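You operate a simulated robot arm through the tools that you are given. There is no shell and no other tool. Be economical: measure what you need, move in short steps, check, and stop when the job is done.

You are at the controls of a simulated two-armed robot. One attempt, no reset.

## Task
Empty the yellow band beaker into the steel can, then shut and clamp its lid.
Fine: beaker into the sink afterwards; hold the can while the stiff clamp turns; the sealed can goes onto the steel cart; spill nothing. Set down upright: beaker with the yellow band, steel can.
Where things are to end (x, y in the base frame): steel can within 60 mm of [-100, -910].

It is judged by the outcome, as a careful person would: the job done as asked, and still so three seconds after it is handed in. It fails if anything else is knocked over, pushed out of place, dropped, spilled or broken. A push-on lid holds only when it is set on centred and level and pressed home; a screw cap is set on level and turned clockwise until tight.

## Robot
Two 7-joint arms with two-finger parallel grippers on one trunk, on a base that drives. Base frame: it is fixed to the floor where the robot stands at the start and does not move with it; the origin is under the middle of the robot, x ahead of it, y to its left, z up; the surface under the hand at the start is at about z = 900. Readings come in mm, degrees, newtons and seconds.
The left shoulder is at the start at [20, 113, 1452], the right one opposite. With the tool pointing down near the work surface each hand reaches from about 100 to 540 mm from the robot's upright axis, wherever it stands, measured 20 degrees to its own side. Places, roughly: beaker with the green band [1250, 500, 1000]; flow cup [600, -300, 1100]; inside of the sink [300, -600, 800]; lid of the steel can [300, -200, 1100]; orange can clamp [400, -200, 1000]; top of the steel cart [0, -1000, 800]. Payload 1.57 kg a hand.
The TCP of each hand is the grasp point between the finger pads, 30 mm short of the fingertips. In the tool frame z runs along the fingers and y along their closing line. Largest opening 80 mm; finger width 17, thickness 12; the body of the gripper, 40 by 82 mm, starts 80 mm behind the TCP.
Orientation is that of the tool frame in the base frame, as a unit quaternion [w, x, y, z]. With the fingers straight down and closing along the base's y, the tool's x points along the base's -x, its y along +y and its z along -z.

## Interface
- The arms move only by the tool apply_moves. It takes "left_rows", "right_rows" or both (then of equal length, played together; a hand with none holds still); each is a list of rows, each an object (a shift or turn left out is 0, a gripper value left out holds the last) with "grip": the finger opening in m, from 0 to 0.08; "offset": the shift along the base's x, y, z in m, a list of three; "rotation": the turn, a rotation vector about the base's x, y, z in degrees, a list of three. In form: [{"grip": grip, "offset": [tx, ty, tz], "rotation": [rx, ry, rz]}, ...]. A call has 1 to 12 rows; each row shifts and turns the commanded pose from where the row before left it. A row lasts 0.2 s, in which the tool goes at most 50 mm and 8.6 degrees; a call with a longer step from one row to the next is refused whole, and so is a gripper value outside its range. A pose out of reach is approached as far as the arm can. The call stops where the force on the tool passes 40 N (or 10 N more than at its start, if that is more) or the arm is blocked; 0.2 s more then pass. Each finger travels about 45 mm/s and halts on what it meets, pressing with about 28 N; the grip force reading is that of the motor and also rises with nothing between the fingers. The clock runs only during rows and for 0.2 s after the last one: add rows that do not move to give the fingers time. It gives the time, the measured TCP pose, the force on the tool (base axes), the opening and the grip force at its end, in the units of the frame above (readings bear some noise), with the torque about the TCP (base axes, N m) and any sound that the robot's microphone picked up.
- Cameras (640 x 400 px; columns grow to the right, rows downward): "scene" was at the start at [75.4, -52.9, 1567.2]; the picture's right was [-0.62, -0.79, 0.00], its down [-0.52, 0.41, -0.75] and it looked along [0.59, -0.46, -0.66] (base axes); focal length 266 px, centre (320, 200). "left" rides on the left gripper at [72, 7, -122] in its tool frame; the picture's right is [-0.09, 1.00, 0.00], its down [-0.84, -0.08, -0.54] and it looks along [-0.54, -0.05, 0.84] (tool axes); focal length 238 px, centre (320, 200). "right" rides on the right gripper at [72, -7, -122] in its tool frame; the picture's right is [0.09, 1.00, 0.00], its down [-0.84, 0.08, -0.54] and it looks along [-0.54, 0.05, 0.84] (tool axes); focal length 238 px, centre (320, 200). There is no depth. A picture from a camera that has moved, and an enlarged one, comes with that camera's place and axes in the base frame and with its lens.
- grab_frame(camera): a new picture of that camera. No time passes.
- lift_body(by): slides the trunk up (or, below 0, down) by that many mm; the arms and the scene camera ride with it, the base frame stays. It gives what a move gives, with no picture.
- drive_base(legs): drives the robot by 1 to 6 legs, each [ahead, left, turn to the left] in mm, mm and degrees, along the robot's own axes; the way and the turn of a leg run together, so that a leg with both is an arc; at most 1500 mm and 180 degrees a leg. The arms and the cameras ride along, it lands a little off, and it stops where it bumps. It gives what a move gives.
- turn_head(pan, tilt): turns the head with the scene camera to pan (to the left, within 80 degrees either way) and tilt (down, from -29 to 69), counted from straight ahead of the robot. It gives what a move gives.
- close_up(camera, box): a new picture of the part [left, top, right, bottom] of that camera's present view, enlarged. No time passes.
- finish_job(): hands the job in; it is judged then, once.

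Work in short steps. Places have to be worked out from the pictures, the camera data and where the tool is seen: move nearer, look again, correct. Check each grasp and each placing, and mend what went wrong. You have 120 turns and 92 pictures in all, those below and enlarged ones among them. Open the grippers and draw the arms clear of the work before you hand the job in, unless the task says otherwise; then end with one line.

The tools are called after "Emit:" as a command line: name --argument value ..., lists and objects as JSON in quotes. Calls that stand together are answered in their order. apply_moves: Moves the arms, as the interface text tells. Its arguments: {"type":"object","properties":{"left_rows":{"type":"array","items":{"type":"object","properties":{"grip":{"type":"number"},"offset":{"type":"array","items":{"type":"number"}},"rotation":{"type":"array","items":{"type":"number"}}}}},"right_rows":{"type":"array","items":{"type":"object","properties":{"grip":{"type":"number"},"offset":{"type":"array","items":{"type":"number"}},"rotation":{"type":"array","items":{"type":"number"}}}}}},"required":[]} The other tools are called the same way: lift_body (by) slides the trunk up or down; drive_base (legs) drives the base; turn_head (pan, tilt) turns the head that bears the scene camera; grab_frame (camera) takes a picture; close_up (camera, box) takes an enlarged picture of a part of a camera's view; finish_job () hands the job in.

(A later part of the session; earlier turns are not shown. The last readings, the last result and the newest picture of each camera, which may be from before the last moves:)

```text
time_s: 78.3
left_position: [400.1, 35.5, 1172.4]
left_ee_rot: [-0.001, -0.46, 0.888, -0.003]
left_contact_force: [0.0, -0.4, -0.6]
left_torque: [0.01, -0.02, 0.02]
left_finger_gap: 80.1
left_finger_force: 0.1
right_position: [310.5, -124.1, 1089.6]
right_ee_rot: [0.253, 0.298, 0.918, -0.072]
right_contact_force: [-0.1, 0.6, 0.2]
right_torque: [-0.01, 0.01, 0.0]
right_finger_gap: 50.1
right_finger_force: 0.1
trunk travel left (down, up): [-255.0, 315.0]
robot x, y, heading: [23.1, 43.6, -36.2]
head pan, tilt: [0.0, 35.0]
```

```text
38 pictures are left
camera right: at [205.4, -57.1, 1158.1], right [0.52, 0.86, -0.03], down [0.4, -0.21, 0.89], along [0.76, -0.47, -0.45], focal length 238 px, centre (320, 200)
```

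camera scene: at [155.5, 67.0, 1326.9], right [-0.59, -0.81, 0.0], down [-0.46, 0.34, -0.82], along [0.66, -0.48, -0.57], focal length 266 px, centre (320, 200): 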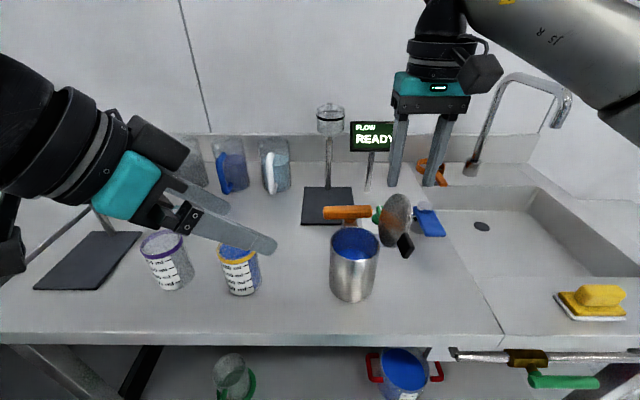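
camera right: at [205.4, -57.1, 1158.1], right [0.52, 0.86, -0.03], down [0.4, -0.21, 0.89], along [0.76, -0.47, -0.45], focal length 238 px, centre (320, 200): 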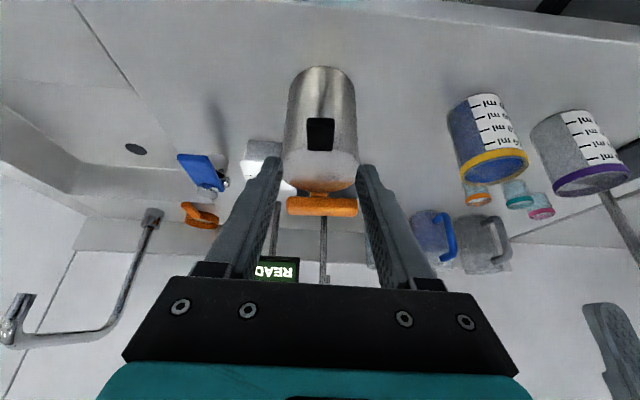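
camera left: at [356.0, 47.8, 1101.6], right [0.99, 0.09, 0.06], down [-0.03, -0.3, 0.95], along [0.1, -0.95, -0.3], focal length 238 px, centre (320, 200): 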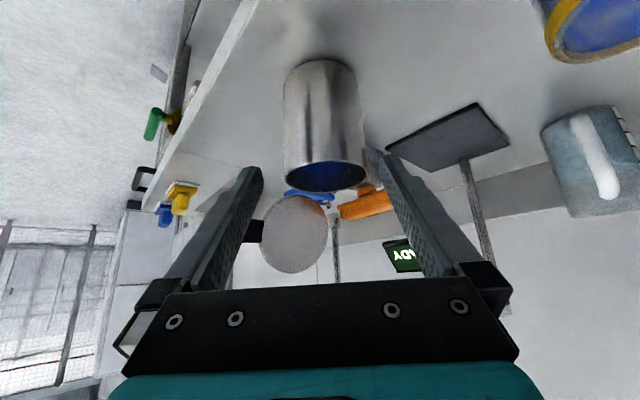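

The tab (X'≈337–377, Y'≈84) is centred between the right fingers. Come down on it and close.

Emit:
apply_moves --right_rows '[{"offset": [0.0041, -0.0025, -0.0187]}, {"offset": [0.0041, -0.0025, -0.0187]}, {"offset": [0.0041, -0.0025, -0.0187]}, {"offset": [0.0041, -0.0025, -0.0187]}]'

Emit:
grab_frame --camera "right"

Emit:
close_up --camera "scene" --box '[220, 140, 380, 290]'

```text
time_s: 79.3
left_position: [398.9, 34.2, 1172.7]
left_ee_rot: [-0.002, -0.459, 0.889, -0.003]
left_contact_force: [-0.1, 0.1, -0.1]
left_torque: [-0.02, -0.01, -0.01]
left_finger_gap: 80.2
left_finger_force: 0.0
right_position: [327.5, -133.3, 1013.0]
right_ee_rot: [0.252, 0.298, 0.918, -0.072]
right_contact_force: [0.2, 0.5, -1.0]
right_torque: [0.0, -0.04, 0.02]
right_finger_gap: 50.0
right_finger_force: 0.1
trunk travel left (down, up): [-255.0, 315.0]
robot x, y, heading: [16.7, 46.8, -35.9]
head pan, tilt: [0.0, 35.0]
```

```text
37 pictures are left
camera right: at [221.5, -67.8, 1083.4], right [0.52, 0.86, -0.03], down [0.4, -0.21, 0.89], along [0.76, -0.47, -0.45], focal length 238 px, centre (320, 200)
```

right: 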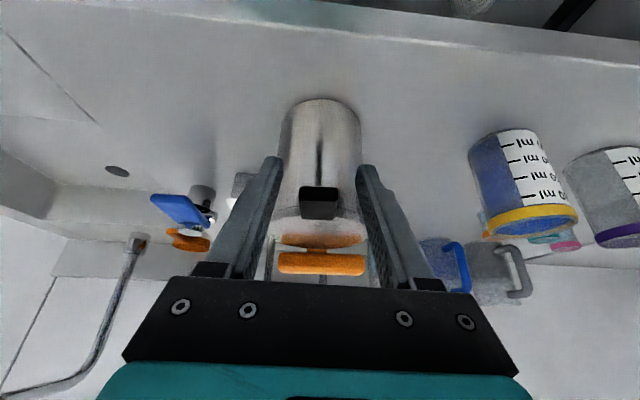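

```text
2.67 times, centred on (300, 215) of scene
camera zoom: at [96.5, -13.9, 1326.9], right [-0.59, -0.81, 0.0], down [-0.46, 0.34, -0.82], along [0.66, -0.48, -0.57], focal length 711 px, centre (373, 160)
```

zoom: 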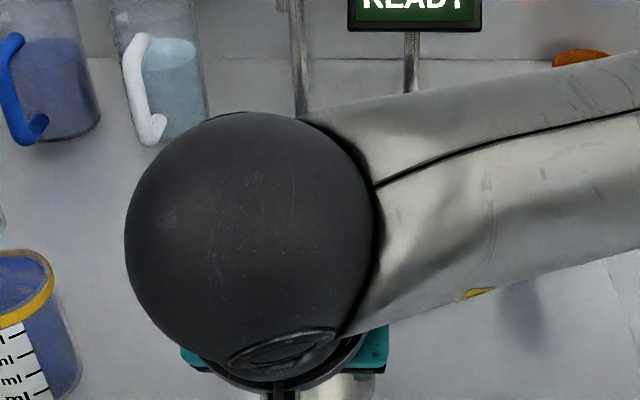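

Tab sits between the right fingers. Close on it.

Emit:
apply_moves --right_rows '[{"grip": 0.012}, {"grip": 0.012}, {"grip": 0.012}, {"grip": 0.012}]'

Emit:
grab_frame --camera "right"

```text
time_s: 80.3
left_position: [398.8, 34.1, 1172.4]
left_ee_rot: [-0.002, -0.459, 0.888, -0.002]
left_contact_force: [-0.3, 0.4, 0.2]
left_torque: [0.03, 0.01, 0.0]
left_finger_gap: 80.4
left_finger_force: 0.1
right_position: [327.2, -133.6, 1013.6]
right_ee_rot: [0.251, 0.297, 0.918, -0.072]
right_contact_force: [1.2, 1.3, 0.4]
right_torque: [0.03, -0.07, 0.09]
right_finger_gap: 23.7
right_finger_force: 28.2
trunk travel left (down, up): [-255.0, 315.0]
robot x, y, heading: [18.6, 44.5, -35.7]
head pan, tilt: [0.0, 35.0]
```

```text
35 pictures are left
camera right: at [221.5, -67.6, 1083.6], right [0.52, 0.86, -0.03], down [0.4, -0.21, 0.89], along [0.76, -0.47, -0.45], focal length 238 px, centre (320, 200)
```

right: 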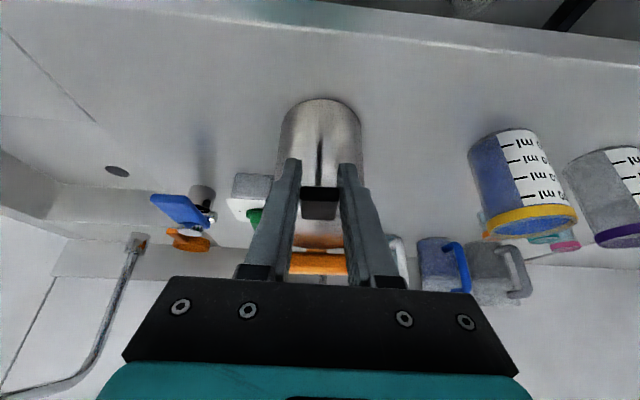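

Tab is held (gap 23.7, 28 N). Now bring the left hand above the left end of the clamp bar.

Emit:
apply_moves --left_rows '[{"offset": [0.0116, -0.0423, -0.01], "grip": 0.05}, {"offset": [0.0116, -0.0423, -0.01]}, {"offset": [0.0116, -0.0423, -0.01]}, {"offset": [0.0116, -0.0423, -0.01]}, {"offset": [0.0116, -0.0423, -0.01]}]'

Emit:
grab_frame --camera "left"

Emit:
grab_frame --camera "scene"

```text
time_s: 81.5
left_position: [457.5, -177.3, 1122.6]
left_ee_rot: [0.0, -0.459, 0.889, -0.003]
left_contact_force: [0.7, -0.2, 0.8]
left_torque: [0.03, 0.02, -0.04]
left_finger_gap: 49.9
left_finger_force: 0.0
right_position: [326.6, -133.4, 1014.4]
right_ee_rot: [0.252, 0.298, 0.918, -0.072]
right_contact_force: [0.5, 1.4, 0.3]
right_torque: [0.06, -0.03, 0.06]
right_finger_gap: 23.5
right_finger_force: 28.2
trunk travel left (down, up): [-255.0, 315.0]
robot x, y, heading: [20.7, 46.6, -35.9]
head pan, tilt: [0.0, 35.0]
```

```text
34 pictures are left
camera left: at [410.7, -232.0, 1244.3], right [-0.76, 0.65, -0.01], down [0.55, 0.64, 0.54], along [0.35, 0.41, -0.84], focal length 238 px, centre (320, 200)
```

left: 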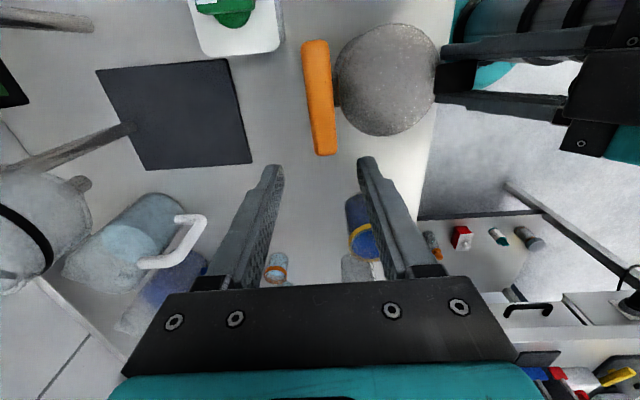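

```text
33 pictures are left
camera scene: at [96.4, -14.5, 1326.9], right [-0.59, -0.81, 0.0], down [-0.46, 0.34, -0.82], along [0.66, -0.48, -0.57], focal length 266 px, centre (320, 200)
```

scene: 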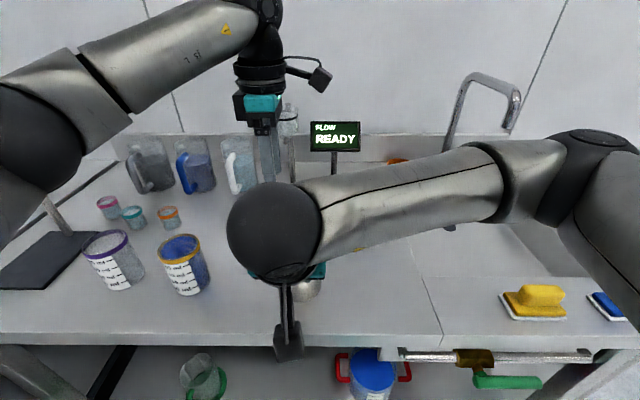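

Bar spans Y' 52–135 at X'≈471, ~22 mm thick; left hand is over its left end. Descend and grip the end of the bar.

Emit:
apply_moves --left_rows '[{"offset": [-0.002, 0.0015, -0.03]}, {"offset": [0, 0, -0.03]}, {"offset": [0, 0, -0.016]}, {"grip": 0.012}, {"grip": 0.012}, {"grip": 0.012}, {"grip": 0.012}]'

Emit:
grab_frame --camera "left"

```text
time_s: 83.1
left_position: [453.9, -174.7, 1047.8]
left_ee_rot: [-0.003, -0.458, 0.889, -0.002]
left_contact_force: [-16.4, 11.0, 26.5]
left_torque: [0.58, 1.2, -0.11]
left_finger_gap: 31.4
left_finger_force: 10.5
right_position: [327.9, -132.5, 1016.6]
right_ee_rot: [0.255, 0.298, 0.917, -0.073]
right_contact_force: [24.3, -8.2, 0.9]
right_torque: [-0.3, -0.01, 0.1]
right_finger_gap: 23.5
right_finger_force: 27.4
trunk travel left (down, up): [-255.0, 315.0]
robot x, y, heading: [15.4, 44.9, -36.2]
head pan, tilt: [0.0, 35.0]
```

```text
32 pictures are left
camera left: at [407.3, -227.5, 1170.8], right [-0.76, 0.65, 0.0], down [0.55, 0.64, 0.53], along [0.35, 0.4, -0.84], focal length 238 px, centre (320, 200)
```

left: 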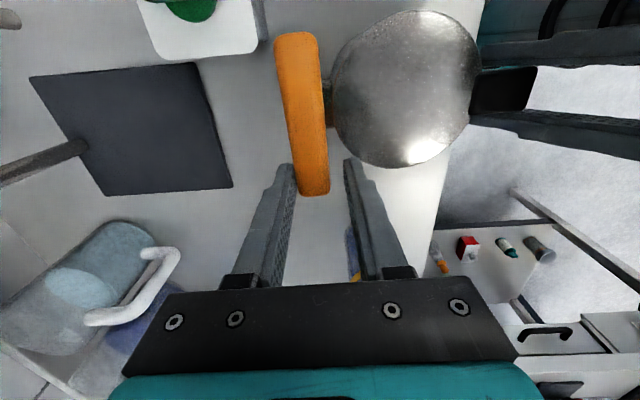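

The rear finger came down on the bar (26 N). Back off upward at once and re-check.

Emit:
apply_moves --left_rows '[{"offset": [0, 0, 0.01], "grip": 0.05}, {"offset": [0, 0, 0.02]}, {}]'

Emit:
grab_frame --camera "left"

```text
time_s: 83.9
left_position: [455.8, -174.9, 1077.5]
left_ee_rot: [-0.001, -0.459, 0.888, -0.003]
left_contact_force: [-0.6, 0.4, 0.3]
left_torque: [0.01, 0.0, -0.02]
left_finger_gap: 50.2
left_finger_force: 0.1
right_position: [325.1, -132.4, 1014.4]
right_ee_rot: [0.252, 0.296, 0.919, -0.071]
right_contact_force: [-3.4, 2.8, 8.3]
right_torque: [0.08, 0.16, 0.09]
right_finger_gap: 23.7
right_finger_force: 27.7
trunk travel left (down, up): [-255.0, 315.0]
robot x, y, heading: [15.9, 45.8, -35.9]
head pan, tilt: [0.0, 35.0]
```

```text
31 pictures are left
camera left: at [407.7, -229.5, 1199.6], right [-0.76, 0.65, -0.01], down [0.55, 0.64, 0.54], along [0.35, 0.41, -0.84], focal length 238 px, centre (320, 200)
```

left: 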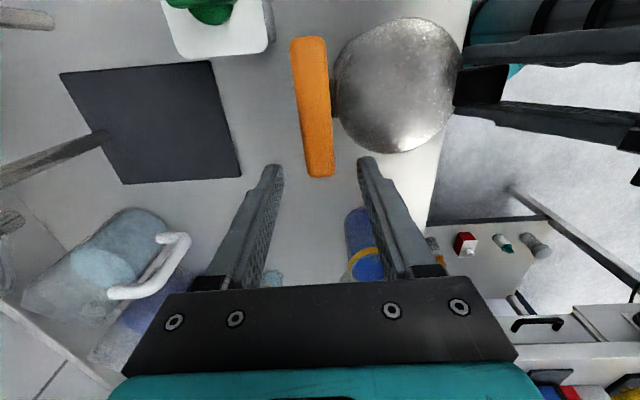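

The front finger had caught the lid's edge because I was open too wide. Narrow to 34 mm, shift 3 mm toward the bar's end, and descend again.

Emit:
apply_moves --left_rows '[{"offset": [0.0018, 0.0024, 0], "grip": 0.034}, {}, {"offset": [0, 0, -0.012]}, {"offset": [0, 0, -0.012]}, {"offset": [0, 0, -0.008]}]'

```text
time_s: 85.1
left_position: [456.2, -173.0, 1045.5]
left_ee_rot: [-0.001, -0.46, 0.888, -0.003]
left_contact_force: [-0.6, 0.0, 0.8]
left_torque: [-0.03, 0.0, 0.01]
left_finger_gap: 34.2
left_finger_force: 0.0
right_position: [326.6, -132.8, 1013.9]
right_ee_rot: [0.252, 0.297, 0.918, -0.072]
right_contact_force: [-2.8, 4.3, 6.2]
right_torque: [0.15, 0.31, -0.01]
right_finger_gap: 23.6
right_finger_force: 28.3
trunk travel left (down, up): [-255.0, 315.0]
robot x, y, heading: [17.6, 47.1, -36.2]
head pan, tilt: [0.0, 35.0]
```

No contact now. Close on the bar.

Emit:
apply_moves --left_rows '[{"grip": 0.012, "offset": [0, 0, -0.003]}, {"grip": 0.012}, {"grip": 0.012}]'

Emit:
grab_frame --camera "left"

```text
time_s: 85.9
left_position: [457.4, -173.7, 1045.3]
left_ee_rot: [-0.001, -0.459, 0.888, -0.006]
left_contact_force: [5.5, -4.7, 14.1]
left_torque: [0.1, 0.35, 0.3]
left_finger_gap: 21.6
left_finger_force: 28.0
right_position: [325.6, -132.5, 1015.2]
right_ee_rot: [0.252, 0.298, 0.918, -0.073]
right_contact_force: [-0.9, 4.8, 2.3]
right_torque: [-0.17, -0.05, 0.15]
right_finger_gap: 23.5
right_finger_force: 28.1
trunk travel left (down, up): [-255.0, 315.0]
robot x, y, heading: [16.1, 43.8, -36.1]
head pan, tilt: [0.0, 35.0]
```

```text
30 pictures are left
camera left: at [410.3, -226.8, 1167.0], right [-0.76, 0.65, -0.01], down [0.54, 0.64, 0.54], along [0.36, 0.4, -0.84], focal length 238 px, centre (320, 200)
```

left: 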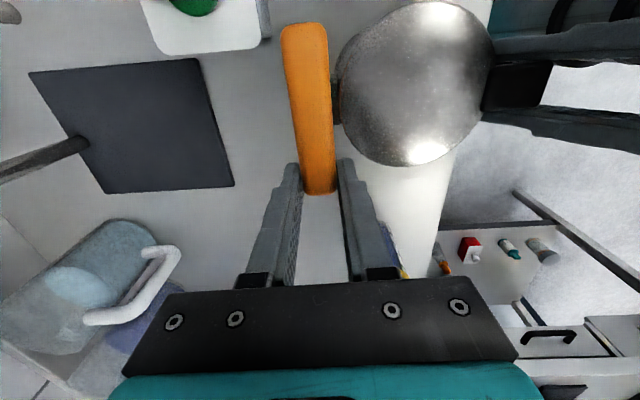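

Bar end gripped (21.6 mm). Relieve 2 mm vertically and try a first 16° clockwise turn about the stem while the right hand holds.

Emit:
apply_moves --left_rows '[{"offset": [0, 0, 0.002]}, {"offset": [0.0037, -0.0031, 0], "rotation": [0, 0, -8]}, {"offset": [0.0033, -0.0036, 0], "rotation": [0, 0, -8]}]'

Emit:
grab_frame --camera "left"

```text
time_s: 86.7
left_position: [465.1, -180.6, 1043.6]
left_ee_rot: [0.0, -0.331, 0.943, -0.004]
left_contact_force: [13.6, -7.6, 11.7]
left_torque: [0.11, 0.24, 0.65]
left_finger_gap: 21.8
left_finger_force: 28.3
right_position: [326.6, -133.2, 1015.0]
right_ee_rot: [0.251, 0.298, 0.918, -0.072]
right_contact_force: [-7.0, 6.3, 5.7]
right_torque: [-0.37, -0.39, 0.0]
right_finger_gap: 23.3
right_finger_force: 28.0
trunk travel left (down, up): [-255.0, 315.0]
robot x, y, heading: [15.3, 44.6, -36.1]
head pan, tilt: [0.0, 35.0]
```

```text
29 pictures are left
camera left: at [404.8, -218.8, 1166.6], right [-0.55, 0.83, -0.01], down [0.7, 0.47, 0.54], along [0.45, 0.29, -0.84], focal length 238 px, centre (320, 200)
```

left: 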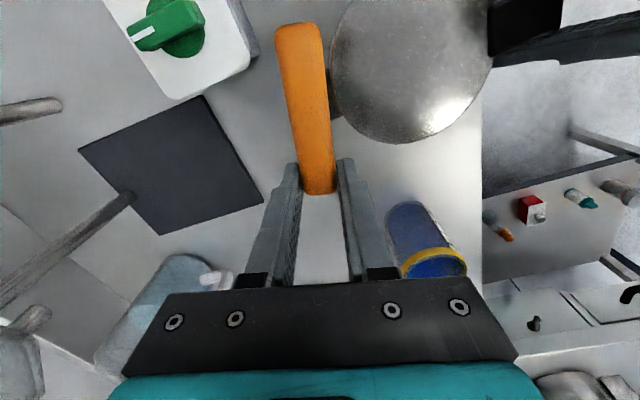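

The bar turns with the hand (≈0.5 N·m, stiff). Continue clockwise to ~48°.

Emit:
apply_moves --left_rows '[{"offset": [0.0027, -0.0041, 0], "rotation": [0, 0, -8]}, {"offset": [0.0021, -0.0044, 0], "rotation": [0, 0, -8]}, {"offset": [0.0015, -0.0046, 0], "rotation": [0, 0, -8]}, {"offset": [0.0009, -0.0048, 0], "rotation": [0, 0, -8]}]'

Emit:
grab_frame --camera "left"

```text
time_s: 87.7
left_position: [472.2, -197.5, 1044.3]
left_ee_rot: [0.0, -0.058, 0.998, -0.004]
left_contact_force: [18.1, -10.8, 7.2]
left_torque: [0.25, 0.05, 0.64]
left_finger_gap: 23.9
left_finger_force: 27.7
right_position: [326.7, -131.1, 1014.8]
right_ee_rot: [0.251, 0.297, 0.918, -0.073]
right_contact_force: [-12.6, 10.9, 8.4]
right_torque: [-0.32, -0.24, -0.17]
right_finger_gap: 23.5
right_finger_force: 28.3
trunk travel left (down, up): [-255.0, 315.0]
robot x, y, heading: [17.1, 44.3, -35.9]
head pan, tilt: [0.0, 35.0]
```

```text
28 pictures are left
camera left: at [400.4, -198.9, 1166.3], right [-0.02, 1.0, -0.01], down [0.84, 0.02, 0.54], along [0.54, 0.01, -0.84], focal length 238 px, centre (320, 200)
```

left: 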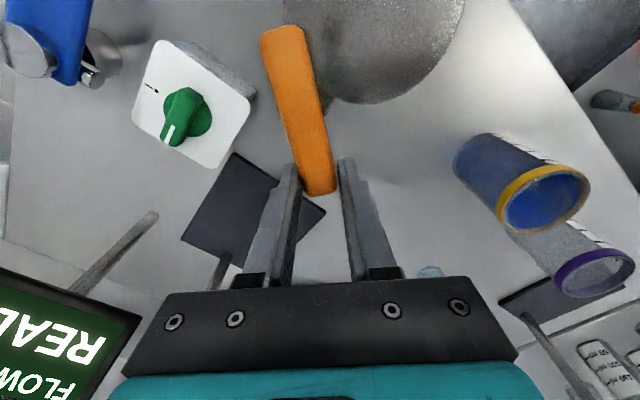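

Turned ~45°; the forces show my lever arm is a few mm short. Correct outward, and continue with a 41 mm lever.

Emit:
apply_moves --left_rows '[{"offset": [0.00195, -0.0033, 0]}, {"offset": [0.0002, -0.0057, 0], "rotation": [0, 0, -8]}, {"offset": [-0.0006, -0.0057, 0], "rotation": [0, 0, -8]}]'

Emit:
grab_frame --camera "left"

```text
time_s: 88.5
left_position: [473.2, -212.8, 1044.5]
left_ee_rot: [-0.002, 0.081, 0.997, -0.003]
left_contact_force: [10.3, -2.9, 7.9]
left_torque: [0.22, -0.11, 0.26]
left_finger_gap: 23.2
left_finger_force: 28.3
right_position: [326.7, -132.8, 1015.8]
right_ee_rot: [0.253, 0.297, 0.918, -0.073]
right_contact_force: [-6.7, 6.5, 3.5]
right_torque: [-0.23, -0.09, -0.23]
right_finger_gap: 23.7
right_finger_force: 27.8
trunk travel left (down, up): [-255.0, 315.0]
robot x, y, heading: [18.4, 44.5, -35.7]
head pan, tilt: [0.0, 35.0]
```

```text
27 pictures are left
camera left: at [404.0, -193.5, 1166.2], right [0.25, 0.97, -0.01], down [0.82, -0.21, 0.54], along [0.52, -0.14, -0.84], focal length 238 px, centre (320, 200)
```

left: 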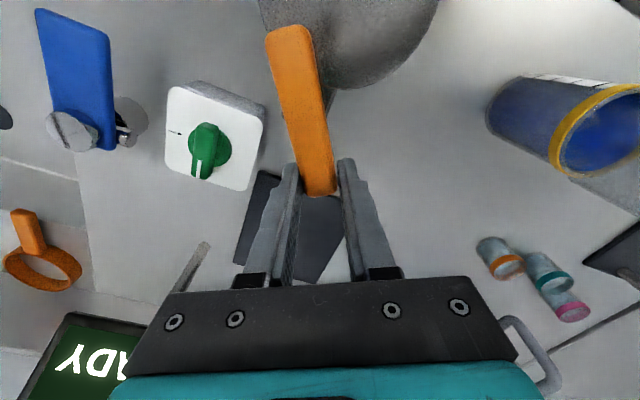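

Works well; continue the rest to ~90°.

Emit:
apply_moves --left_rows '[{"offset": [-0.0014, -0.0056, 0], "rotation": [0, 0, -8]}, {"offset": [-0.0022, -0.0053, 0], "rotation": [0, 0, -8]}, {"offset": [-0.0029, -0.005, 0], "rotation": [0, 0, -8]}]'

Emit:
grab_frame --camera "left"

```text
time_s: 89.3
left_position: [466.4, -231.3, 1043.8]
left_ee_rot: [-0.002, 0.288, 0.958, -0.003]
left_contact_force: [10.7, -13.4, 5.5]
left_torque: [0.12, -0.61, 0.4]
left_finger_gap: 21.5
left_finger_force: 28.3
right_position: [326.6, -133.6, 1015.5]
right_ee_rot: [0.253, 0.296, 0.918, -0.072]
right_contact_force: [-7.3, 9.5, 6.4]
right_torque: [-0.3, 0.0, 0.06]
right_finger_gap: 23.5
right_finger_force: 28.5
trunk travel left (down, up): [-255.0, 315.0]
robot x, y, heading: [15.9, 46.9, -35.9]
head pan, tilt: [0.0, 35.0]
```

```text
26 pictures are left
camera left: at [410.5, -185.1, 1166.0], right [0.63, 0.78, -0.01], down [0.66, -0.52, 0.54], along [0.42, -0.34, -0.84], focal length 238 px, centre (320, 200)
```

left: 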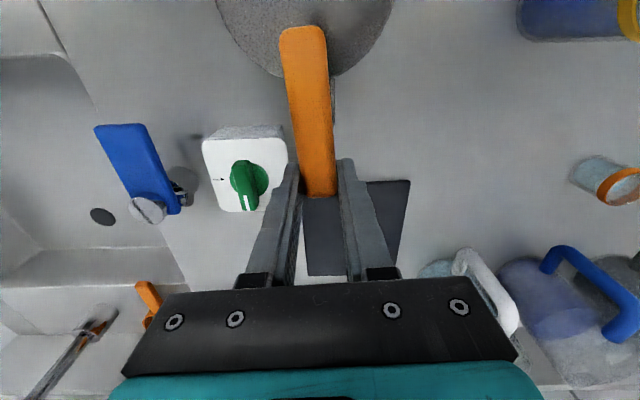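

88° turned, bar now lies over the lid. Try another 8° to see whether there is a stop.

Emit:
apply_moves --left_rows '[{"offset": [-0.0018, -0.0023, 0], "rotation": [0, 0, -4]}, {"offset": [-0.0018, -0.0023, 0], "rotation": [0, 0, -4]}, {}]'

Emit:
close_up --camera "left" --box '[200, 0, 420, 210]'

```text
time_s: 90.1
left_position: [464.2, -233.4, 1042.5]
left_ee_rot: [-0.001, 0.353, 0.936, 0.0]
left_contact_force: [11.2, -8.0, 6.4]
left_torque: [-0.06, -0.34, 0.53]
left_finger_gap: 22.7
left_finger_force: 27.5
right_position: [325.4, -133.4, 1014.8]
right_ee_rot: [0.252, 0.298, 0.918, -0.073]
right_contact_force: [-8.1, 8.7, 6.2]
right_torque: [0.04, 0.14, -0.35]
right_finger_gap: 23.7
right_finger_force: 28.1
trunk travel left (down, up): [-255.0, 315.0]
robot x, y, heading: [16.5, 45.3, -36.0]
head pan, tilt: [0.0, 35.0]
```

```text
1.90 times, centred on (310, 105) of left
camera zoom: at [414.6, -180.4, 1166.1], right [0.73, 0.69, 0.0], down [0.58, -0.61, 0.54], along [0.37, -0.39, -0.84], focal length 454 px, centre (339, 381)
```

zoom: 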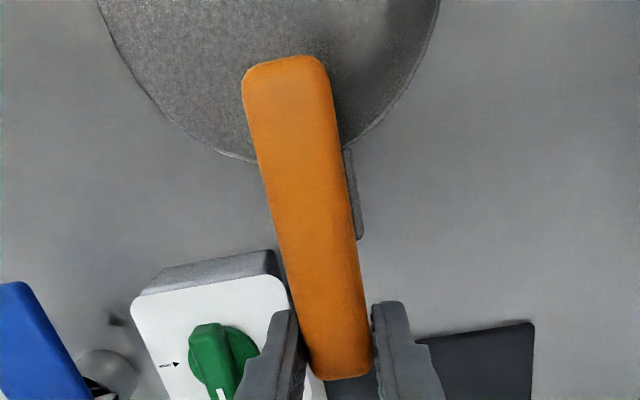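

Bar points at the lid's centre while the hand is 5° ahead – suggests a stop at 90°. One more small push to confirm it's tight.

Emit:
apply_moves --left_rows '[{"offset": [-0.0016, -0.0021, 0], "rotation": [0, 0, -5]}, {}]'

Emit:
close_up --camera "left" --box '[200, 0, 420, 210]'

```text
time_s: 90.7
left_position: [459.9, -235.9, 1044.5]
left_ee_rot: [-0.002, 0.394, 0.919, -0.001]
left_contact_force: [10.2, -5.0, 9.0]
left_torque: [0.07, -0.37, 0.7]
left_finger_gap: 24.0
left_finger_force: 27.8
right_position: [326.6, -133.8, 1015.3]
right_ee_rot: [0.252, 0.298, 0.918, -0.073]
right_contact_force: [-3.2, 7.6, 3.4]
right_torque: [0.1, 0.26, -0.38]
right_finger_gap: 23.7
right_finger_force: 28.3
trunk travel left (down, up): [-255.0, 315.0]
robot x, y, heading: [16.4, 49.3, -36.2]
head pan, tilt: [0.0, 35.0]
```

```text
1.90 times, centred on (310, 105) of left
camera zoom: at [416.9, -178.6, 1166.1], right [0.78, 0.62, 0.0], down [0.52, -0.66, 0.54], along [0.33, -0.43, -0.84], focal length 454 px, centre (339, 381)
```

zoom: 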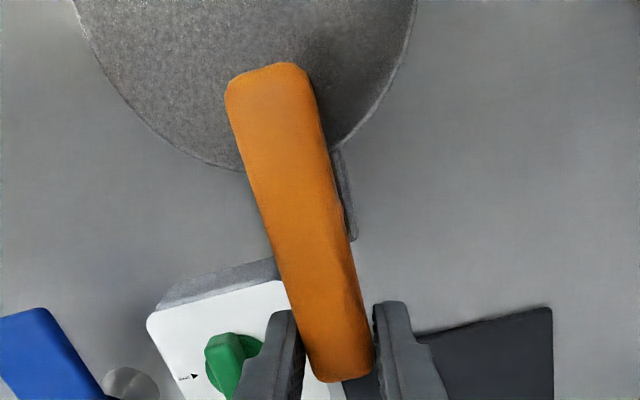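

The bar stayed put while torque rose to 0.7 N·m: clamp is at its stop, tight. Realign the left hand with the bar, keep both grips, and lift a little with the trunk.

Emit:
apply_moves --left_rows '[{"offset": [0.0017, 0.0022, 0], "rotation": [0, 0, 4.5]}, {"offset": [0.0017, 0.0022, 0], "rotation": [0, 0, 4.5]}, {}]'

Emit:
lift_body --by 15

Emit:
grab_frame --camera "right"

```text
time_s: 91.5
left_position: [461.5, -233.6, 1043.2]
left_ee_rot: [-0.004, 0.321, 0.947, -0.002]
left_contact_force: [-2.2, -7.6, 7.4]
left_torque: [-0.08, 0.12, 0.56]
left_finger_gap: 21.7
left_finger_force: 27.9
right_position: [325.6, -133.7, 1014.7]
right_ee_rot: [0.253, 0.298, 0.918, -0.072]
right_contact_force: [1.0, 2.0, 2.0]
right_torque: [-0.03, 0.15, 0.14]
right_finger_gap: 23.4
right_finger_force: 27.8
trunk travel left (down, up): [-255.0, 315.0]
robot x, y, heading: [19.1, 45.0, -35.9]
head pan, tilt: [0.0, 35.0]
```

```text
time_s: 92.1
left_position: [464.2, -231.4, 1057.6]
left_ee_rot: [-0.004, 0.321, 0.947, 0.0]
left_contact_force: [-6.4, -0.8, -3.0]
left_torque: [-0.18, 0.23, 0.56]
left_finger_gap: 21.8
left_finger_force: 27.8
right_position: [328.0, -133.3, 1029.3]
right_ee_rot: [0.253, 0.297, 0.918, -0.072]
right_contact_force: [6.3, 1.5, -3.1]
right_torque: [0.15, 0.04, 0.19]
right_finger_gap: 23.4
right_finger_force: 27.9
trunk travel left (down, up): [-270.0, 300.0]
robot x, y, heading: [15.4, 43.4, -35.8]
head pan, tilt: [0.0, 35.0]
```

```text
23 pictures are left
camera right: at [222.3, -68.0, 1098.5], right [0.52, 0.86, -0.03], down [0.4, -0.21, 0.89], along [0.76, -0.47, -0.45], focal length 238 px, centre (320, 200)
```

right: 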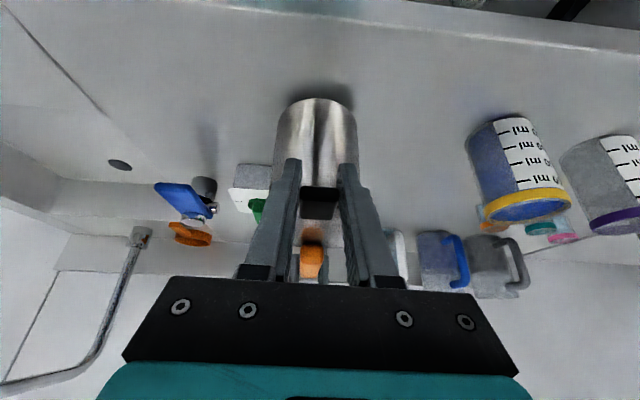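

Can lifted cleanly, ~6 N shared by both hands. Raise 130 mm more and look right toward the cart.

Emit:
lift_body --by 130

Emit:
turn_head --pan -60 --tilt 35

Emit:
grab_frame --camera "scene"

```text
time_s: 93.7
left_position: [463.2, -232.1, 1188.2]
left_ee_rot: [-0.004, 0.321, 0.947, 0.0]
left_contact_force: [-12.9, 5.6, -6.2]
left_torque: [-0.02, 0.04, 0.42]
left_finger_gap: 21.7
left_finger_force: 28.2
right_position: [327.8, -133.9, 1159.2]
right_ee_rot: [0.253, 0.298, 0.918, -0.072]
right_contact_force: [13.7, -5.3, 1.4]
right_torque: [-0.16, -0.14, -0.02]
right_finger_gap: 23.5
right_finger_force: 27.6
trunk travel left (down, up): [-400.0, 170.0]
robot x, y, heading: [18.1, 42.7, -35.6]
head pan, tilt: [0.0, 35.0]
```

```text
time_s: 95.0
left_position: [464.6, -233.2, 1187.7]
left_ee_rot: [-0.004, 0.321, 0.947, -0.002]
left_contact_force: [-15.1, 7.6, -6.5]
left_torque: [0.01, -0.01, 0.46]
left_finger_gap: 21.6
left_finger_force: 27.7
right_position: [327.5, -133.3, 1160.4]
right_ee_rot: [0.253, 0.298, 0.917, -0.073]
right_contact_force: [14.6, -7.5, 0.7]
right_torque: [-0.23, -0.16, -0.09]
right_finger_gap: 23.7
right_finger_force: 27.8
trunk travel left (down, up): [-400.0, 170.0]
robot x, y, heading: [19.6, 47.1, -35.9]
head pan, tilt: [-60.0, 35.0]
```

```text
22 pictures are left
camera scene: at [16.6, -50.1, 1471.9], right [-0.99, 0.1, 0.0], down [0.06, 0.57, -0.82], along [-0.08, -0.81, -0.57], focal length 266 px, centre (320, 200)
```

scene: 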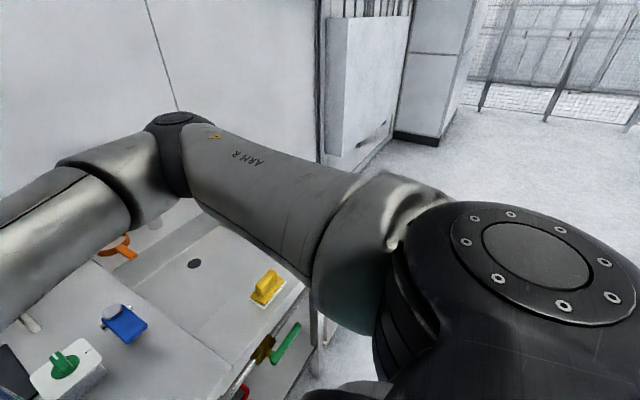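

Hands pull slightly against each other (~16 N); relax by 1.5 mm. Then back off 150 mm from the counter and strafe part-way right.

Emit:
apply_moves --left_rows '[{"offset": [-0.0012, 0.0009, 0]}, {}]'

Emit:
drive_base --legs '[[-150, 0, 0], [0, -450, 0]]'

Emit:
grab_frame --camera "scene"

Emit:
grab_frame --camera "right"

```text
time_s: 95.6
left_position: [463.2, -230.3, 1187.6]
left_ee_rot: [-0.003, 0.319, 0.948, -0.002]
left_contact_force: [-8.5, 2.4, -7.2]
left_torque: [0.12, 0.1, 0.47]
left_finger_gap: 21.8
left_finger_force: 27.8
right_position: [327.3, -133.3, 1160.3]
right_ee_rot: [0.253, 0.297, 0.918, -0.072]
right_contact_force: [7.4, -3.4, 2.3]
right_torque: [-0.55, -0.54, -0.06]
right_finger_gap: 23.6
right_finger_force: 28.1
trunk travel left (down, up): [-400.0, 170.0]
robot x, y, heading: [12.3, 45.2, -36.1]
head pan, tilt: [-60.0, 35.0]
```

```text
time_s: 99.3
left_position: [80.0, -504.8, 1188.0]
left_ee_rot: [-0.003, 0.32, 0.947, -0.001]
left_contact_force: [0.7, -4.2, -4.2]
left_torque: [-0.23, -0.15, 0.51]
left_finger_gap: 21.6
left_finger_force: 28.2
right_position: [-56.7, -407.3, 1160.1]
right_ee_rot: [0.251, 0.298, 0.918, -0.072]
right_contact_force: [-0.7, 4.4, -1.5]
right_torque: [-0.09, -0.14, 0.05]
right_finger_gap: 23.6
right_finger_force: 28.5
trunk travel left (down, up): [-400.0, 170.0]
robot x, y, heading: [-365.2, -225.6, -35.8]
head pan, tilt: [-60.0, 35.0]
```

```text
21 pictures are left
camera scene: at [-367.2, -323.4, 1471.9], right [-0.99, 0.1, 0.0], down [0.06, 0.57, -0.82], along [-0.08, -0.81, -0.57], focal length 266 px, centre (320, 200)
```

scene: 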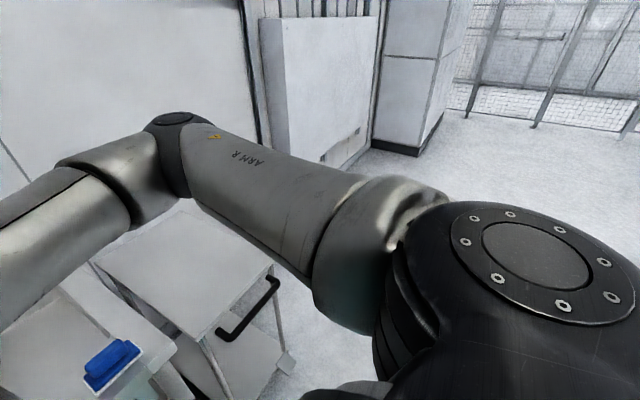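

```text
20 pictures are left
camera right: at [-162.2, -341.2, 1228.5], right [0.52, 0.86, -0.03], down [0.4, -0.21, 0.89], along [0.76, -0.47, -0.45], focal length 238 px, centre (320, 200)
```

right: 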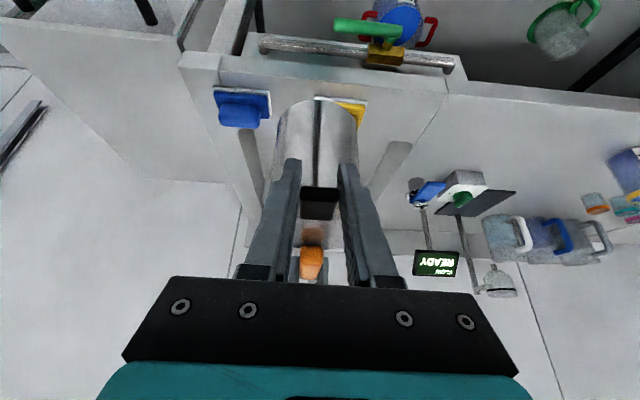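

Cart top spans about X' 322–850, Y' -640…-900 with a handle on its near edge; target lies well on it. Strafe the remaining 435 mm, then look before moving in.

Emit:
drive_base --legs '[[0, -435, 0]]'

Emit:
turn_head --pan -20 --tilt 50

Emit:
grab_frame --camera "scene"

Emit:
grab_frame --camera "right"

```text
time_s: 101.9
left_position: [-176.7, -856.0, 1187.8]
left_ee_rot: [-0.003, 0.324, 0.946, -0.001]
left_contact_force: [-2.5, -3.4, -3.9]
left_torque: [-0.11, -0.04, 0.54]
left_finger_gap: 21.7
left_finger_force: 28.6
right_position: [-311.9, -757.9, 1158.9]
right_ee_rot: [0.251, 0.301, 0.917, -0.073]
right_contact_force: [3.0, 3.3, -1.9]
right_torque: [-0.01, 0.0, 0.12]
right_finger_gap: 23.7
right_finger_force: 27.9
trunk travel left (down, up): [-400.0, 170.0]
robot x, y, heading: [-621.0, -577.2, -36.3]
head pan, tilt: [-60.0, 35.0]
```

```text
time_s: 103.0
left_position: [-176.6, -856.5, 1187.0]
left_ee_rot: [-0.003, 0.324, 0.946, -0.002]
left_contact_force: [-1.5, -1.6, -3.1]
left_torque: [-0.04, 0.0, 0.43]
left_finger_gap: 21.6
left_finger_force: 27.7
right_position: [-313.7, -757.3, 1159.4]
right_ee_rot: [0.252, 0.3, 0.917, -0.072]
right_contact_force: [2.4, 2.0, -2.1]
right_torque: [0.02, 0.05, -0.1]
right_finger_gap: 23.3
right_finger_force: 28.0
trunk travel left (down, up): [-400.0, 170.0]
robot x, y, heading: [-618.8, -577.3, -36.0]
head pan, tilt: [-20.0, 50.0]
```

```text
19 pictures are left
camera scene: at [-570.1, -648.5, 1450.2], right [-0.83, -0.55, 0.0], down [-0.42, 0.64, -0.64], along [0.36, -0.54, -0.77], focal length 266 px, centre (320, 200)
```

scene: 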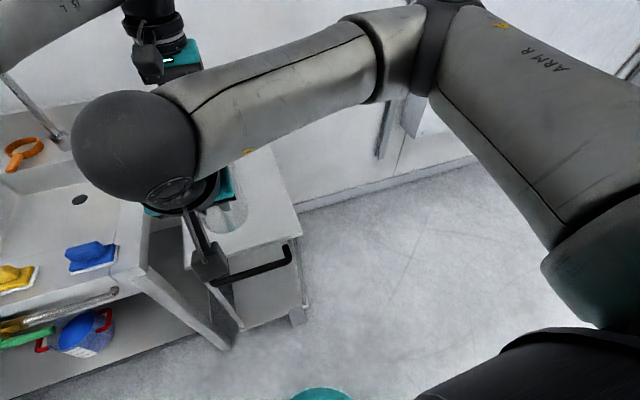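

```text
18 pictures are left
camera right: at [-417.5, -690.9, 1228.5], right [0.52, 0.85, -0.03], down [0.4, -0.21, 0.89], along [0.75, -0.48, -0.45], focal length 238 px, centre (320, 200)
```

right: 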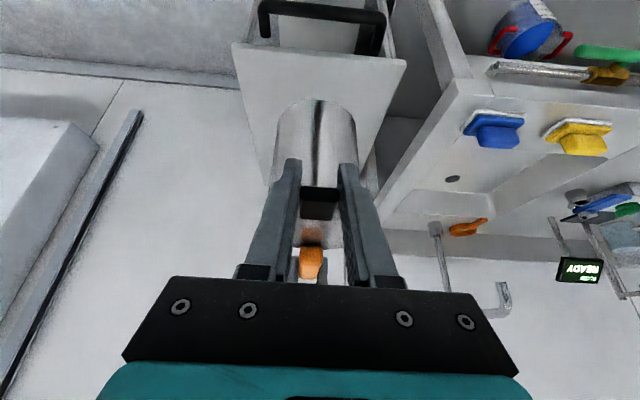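

Can is lined up with the cart (Y'≈-794). Drive forward 165 mm to bring it over the cart top.

Emit:
drive_base --legs '[[165, 0, 0]]'

Emit:
grab_frame --camera "right"

```text
time_s: 104.4
left_position: [-47.1, -949.9, 1188.5]
left_ee_rot: [-0.002, 0.323, 0.946, -0.001]
left_contact_force: [-3.2, -2.7, -3.3]
left_torque: [-0.04, 0.08, 0.55]
left_finger_gap: 21.5
left_finger_force: 28.1
right_position: [-183.0, -851.8, 1158.3]
right_ee_rot: [0.252, 0.3, 0.917, -0.072]
right_contact_force: [1.8, 2.7, -4.1]
right_torque: [-0.01, 0.01, 0.11]
right_finger_gap: 23.4
right_finger_force: 27.5
trunk travel left (down, up): [-400.0, 170.0]
robot x, y, heading: [-488.2, -669.0, -36.3]
head pan, tilt: [-20.0, 50.0]
```

```text
17 pictures are left
camera right: at [-287.8, -785.8, 1228.3], right [0.52, 0.85, -0.03], down [0.4, -0.21, 0.89], along [0.75, -0.48, -0.45], focal length 238 px, centre (320, 200)
```

right: 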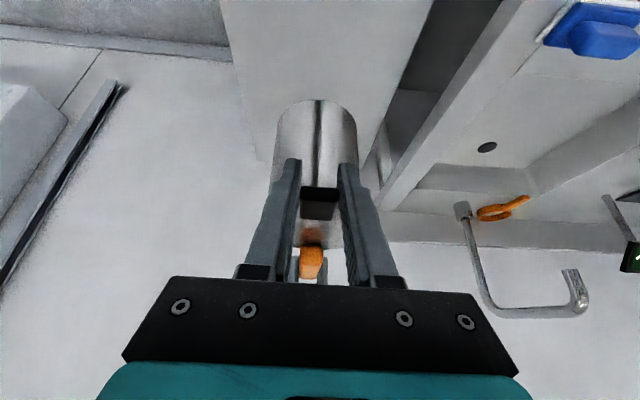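

No bump. Nudge 20 mm more, then lower the trunk 225 mm.

Emit:
drive_base --legs '[[20, 0, 0]]'

Emit:
lift_body --by -225

Emit:
grab_frame --camera "right"

```text
time_s: 105.2
left_position: [-32.2, -961.5, 1187.7]
left_ee_rot: [-0.004, 0.323, 0.946, -0.002]
left_contact_force: [-0.7, -1.6, -2.5]
left_torque: [-0.02, 0.03, 0.48]
left_finger_gap: 21.6
left_finger_force: 27.9
right_position: [-166.2, -864.2, 1158.6]
right_ee_rot: [0.251, 0.3, 0.917, -0.073]
right_contact_force: [2.2, 1.9, -2.3]
right_torque: [-0.02, 0.07, -0.13]
right_finger_gap: 23.6
right_finger_force: 27.7
trunk travel left (down, up): [-400.0, 170.0]
robot x, y, heading: [-473.8, -681.8, -36.0]
head pan, tilt: [-20.0, 50.0]
```

```text
time_s: 107.6
left_position: [-31.8, -961.9, 963.2]
left_ee_rot: [-0.002, 0.322, 0.947, -0.001]
left_contact_force: [-2.0, -2.5, -2.3]
left_torque: [0.0, 0.06, 0.53]
left_finger_gap: 21.6
left_finger_force: 28.5
right_position: [-167.3, -861.9, 935.1]
right_ee_rot: [0.251, 0.3, 0.917, -0.072]
right_contact_force: [1.1, 1.0, -3.4]
right_torque: [-0.02, 0.04, -0.04]
right_finger_gap: 23.5
right_finger_force: 27.8
trunk travel left (down, up): [-175.0, 395.0]
robot x, y, heading: [-476.0, -679.7, -36.0]
head pan, tilt: [-20.0, 50.0]
```

```text
16 pictures are left
camera right: at [-272.6, -796.6, 1003.6], right [0.52, 0.85, -0.03], down [0.4, -0.21, 0.89], along [0.76, -0.47, -0.45], focal length 238 px, centre (320, 200)
```

right: 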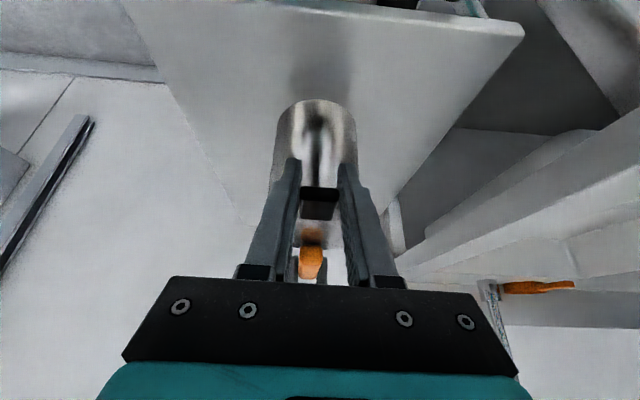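

Not touching yet. Lower in small steps, watching the vertical forces.

Emit:
lift_body --by -12

Emit:
lift_body --by -5

Emit:
lift_body --by -3

```text
time_s: 108.2
left_position: [-32.2, -961.2, 951.2]
left_ee_rot: [-0.003, 0.322, 0.947, -0.002]
left_contact_force: [-1.4, -2.2, -2.5]
left_torque: [-0.03, 0.06, 0.52]
left_finger_gap: 21.8
left_finger_force: 27.9
right_position: [-167.3, -862.9, 923.1]
right_ee_rot: [0.252, 0.3, 0.917, -0.073]
right_contact_force: [1.9, 3.2, -3.2]
right_torque: [-0.01, 0.06, 0.03]
right_finger_gap: 23.5
right_finger_force: 28.0
trunk travel left (down, up): [-163.0, 407.0]
robot x, y, heading: [-475.1, -684.0, -36.1]
head pan, tilt: [-20.0, 50.0]
```

```text
time_s: 108.7
left_position: [-33.4, -961.0, 946.1]
left_ee_rot: [-0.004, 0.322, 0.947, -0.002]
left_contact_force: [-2.6, -1.6, -3.0]
left_torque: [0.0, 0.03, 0.53]
left_finger_gap: 21.5
left_finger_force: 27.9
right_position: [-167.6, -862.1, 916.4]
right_ee_rot: [0.252, 0.299, 0.918, -0.071]
right_contact_force: [2.2, 2.1, -3.6]
right_torque: [-0.07, 0.03, -0.02]
right_finger_gap: 23.8
right_finger_force: 27.4
trunk travel left (down, up): [-158.0, 412.0]
robot x, y, heading: [-475.3, -683.7, -36.1]
head pan, tilt: [-20.0, 50.0]
```

```text
time_s: 109.2
left_position: [-32.6, -960.6, 943.6]
left_ee_rot: [-0.003, 0.322, 0.947, -0.001]
left_contact_force: [-1.5, -1.5, -2.8]
left_torque: [-0.01, 0.05, 0.52]
left_finger_gap: 21.8
left_finger_force: 27.9
right_position: [-167.4, -863.4, 914.1]
right_ee_rot: [0.251, 0.3, 0.917, -0.072]
right_contact_force: [1.9, 1.3, -3.2]
right_torque: [-0.04, 0.01, -0.03]
right_finger_gap: 23.4
right_finger_force: 27.9
trunk travel left (down, up): [-155.0, 415.0]
robot x, y, heading: [-475.8, -686.5, -36.1]
head pan, tilt: [-20.0, 50.0]
```

Emit:
lift_body --by -4

Emit:
lift_body --by -4

Emit:
close_up --camera "right" --box '[220, 50, 420, 200]'

```text
time_s: 109.8
left_position: [-32.5, -963.0, 939.2]
left_ee_rot: [-0.004, 0.323, 0.946, -0.002]
left_contact_force: [-1.7, -2.3, -2.9]
left_torque: [-0.02, 0.03, 0.54]
left_finger_gap: 22.1
left_finger_force: 27.4
right_position: [-167.7, -863.2, 909.7]
right_ee_rot: [0.251, 0.3, 0.918, -0.072]
right_contact_force: [3.2, 1.2, -2.3]
right_torque: [-0.01, 0.07, -0.05]
right_finger_gap: 23.5
right_finger_force: 28.0
trunk travel left (down, up): [-151.0, 419.0]
robot x, y, heading: [-472.5, -683.6, -36.4]
head pan, tilt: [-20.0, 50.0]
```

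```text
time_s: 110.3
left_position: [-32.0, -961.9, 934.9]
left_ee_rot: [-0.003, 0.323, 0.947, -0.002]
left_contact_force: [-1.6, -2.3, -3.4]
left_torque: [-0.02, 0.03, 0.5]
left_finger_gap: 21.8
left_finger_force: 27.9
right_position: [-167.9, -861.8, 905.3]
right_ee_rot: [0.252, 0.299, 0.917, -0.072]
right_contact_force: [1.6, 0.9, -2.5]
right_torque: [-0.07, 0.04, -0.09]
right_finger_gap: 23.1
right_finger_force: 28.0
trunk travel left (down, up): [-147.0, 423.0]
robot x, y, heading: [-475.6, -685.0, -36.3]
head pan, tilt: [-20.0, 50.0]
```

```text
2.67 times, centred on (320, 125) of right
camera zoom: at [-272.6, -796.7, 975.5], right [0.52, 0.85, -0.03], down [0.4, -0.21, 0.89], along [0.76, -0.47, -0.45], focal length 636 px, centre (320, 400)
```

zoom: 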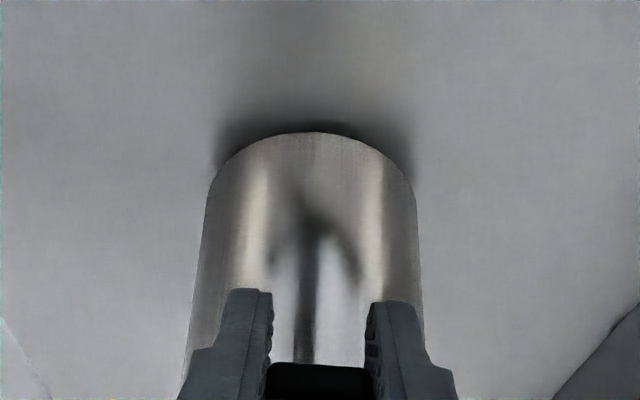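

Still hovering, shadow says ~10–15 mm. Continue down.

Emit:
lift_body --by -6

Emit:
lift_body --by -4

Emit:
lift_body --by -3

```text
time_s: 110.9
left_position: [-32.3, -961.9, 929.5]
left_ee_rot: [-0.003, 0.322, 0.947, -0.002]
left_contact_force: [-1.2, -1.5, -3.6]
left_torque: [0.0, 0.02, 0.47]
left_finger_gap: 21.7
left_finger_force: 28.1
right_position: [-167.0, -863.7, 900.0]
right_ee_rot: [0.251, 0.3, 0.917, -0.072]
right_contact_force: [2.3, 2.5, -3.1]
right_torque: [-0.02, 0.06, -0.11]
right_finger_gap: 23.6
right_finger_force: 28.3
trunk travel left (down, up): [-141.0, 429.0]
robot x, y, heading: [-475.3, -684.9, -36.4]
head pan, tilt: [-20.0, 50.0]
```

```text
time_s: 111.4
left_position: [-32.6, -960.7, 924.3]
left_ee_rot: [-0.004, 0.323, 0.947, -0.002]
left_contact_force: [-0.8, -2.3, -3.3]
left_torque: [-0.02, 0.01, 0.47]
left_finger_gap: 21.9
left_finger_force: 28.0
right_position: [-166.8, -862.7, 895.8]
right_ee_rot: [0.252, 0.3, 0.917, -0.073]
right_contact_force: [1.0, 2.8, -3.7]
right_torque: [-0.02, 0.09, -0.08]
right_finger_gap: 23.4
right_finger_force: 27.7
trunk travel left (down, up): [-137.0, 433.0]
robot x, y, heading: [-478.0, -680.7, -36.1]
head pan, tilt: [-20.0, 50.0]
```

```text
time_s: 111.9
left_position: [-32.6, -960.6, 924.7]
left_ee_rot: [-0.002, 0.322, 0.947, -0.002]
left_contact_force: [0.5, -3.0, 10.9]
left_torque: [0.65, 0.34, 0.52]
left_finger_gap: 21.5
left_finger_force: 28.3
right_position: [-167.9, -863.2, 895.1]
right_ee_rot: [0.252, 0.3, 0.917, -0.071]
right_contact_force: [0.7, 0.8, 7.5]
right_torque: [0.01, 0.6, -0.13]
right_finger_gap: 23.2
right_finger_force: 27.8
trunk travel left (down, up): [-134.0, 436.0]
robot x, y, heading: [-473.8, -679.0, -36.0]
head pan, tilt: [-20.0, 50.0]
```

Contact with the cart (z≈780). Relieve slightly, open both grippers, and withdraw.

Emit:
lift_body --by 2

Emit:
apply_moves --left_rows '[{"grip": 0.036}, {"grip": 0.036}, {"grip": 0.036}, {"offset": [0, 0, 0.02]}, {"offset": [0, 0, 0.04]}, {"offset": [0, 0, 0.04]}, {"offset": [0, 0, 0.04]}]' --right_rows '[{"grip": 0.045}, {"grip": 0.045}, {"grip": 0.045}, {"offset": [-0.0081, 0.0059, 0.0172]}, {"offset": [-0.0162, 0.0118, 0.0345]}, {"offset": [-0.0162, 0.0118, 0.0345]}, {"offset": [-0.0162, 0.0118, 0.0345]}]'

Emit:
grab_frame --camera "right"

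```text
time_s: 112.4
left_position: [-32.0, -961.1, 923.7]
left_ee_rot: [-0.003, 0.321, 0.947, -0.002]
left_contact_force: [-1.1, -5.5, 5.6]
left_torque: [0.27, 0.05, 0.6]
left_finger_gap: 21.9
left_finger_force: 28.2
right_position: [-165.9, -863.0, 894.8]
right_ee_rot: [0.251, 0.3, 0.917, -0.073]
right_contact_force: [3.7, 2.3, 0.5]
right_torque: [0.02, 0.15, -0.04]
right_finger_gap: 23.3
right_finger_force: 28.0
trunk travel left (down, up): [-136.0, 434.0]
robot x, y, heading: [-478.8, -682.0, -36.2]
head pan, tilt: [-20.0, 50.0]
```

```text
time_s: 114.0
left_position: [-33.2, -960.0, 1065.2]
left_ee_rot: [-0.002, 0.322, 0.947, -0.002]
left_contact_force: [-0.4, 0.3, 0.3]
left_torque: [-0.02, -0.01, -0.02]
left_finger_gap: 35.8
left_finger_force: 0.0
right_position: [-226.0, -819.0, 1016.2]
right_ee_rot: [0.251, 0.299, 0.918, -0.072]
right_contact_force: [0.6, 0.0, -0.2]
right_torque: [-0.02, -0.02, -0.01]
right_finger_gap: 45.0
right_finger_force: 0.0
trunk travel left (down, up): [-136.0, 434.0]
robot x, y, heading: [-477.1, -682.4, -36.0]
head pan, tilt: [-20.0, 50.0]
```

```text
14 pictures are left
camera right: at [-331.6, -752.9, 1085.8], right [0.52, 0.85, -0.03], down [0.4, -0.21, 0.89], along [0.75, -0.48, -0.45], focal length 238 px, centre (320, 200)
```

right: 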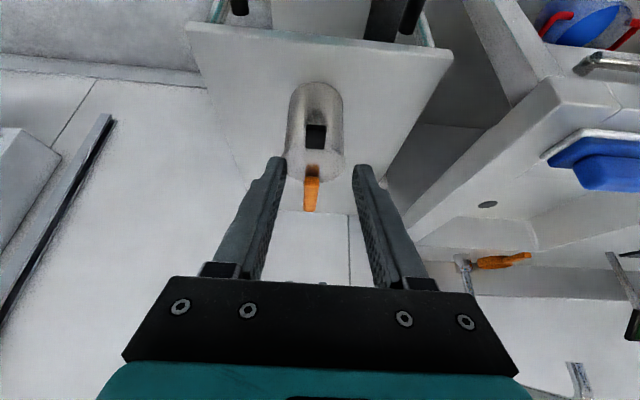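

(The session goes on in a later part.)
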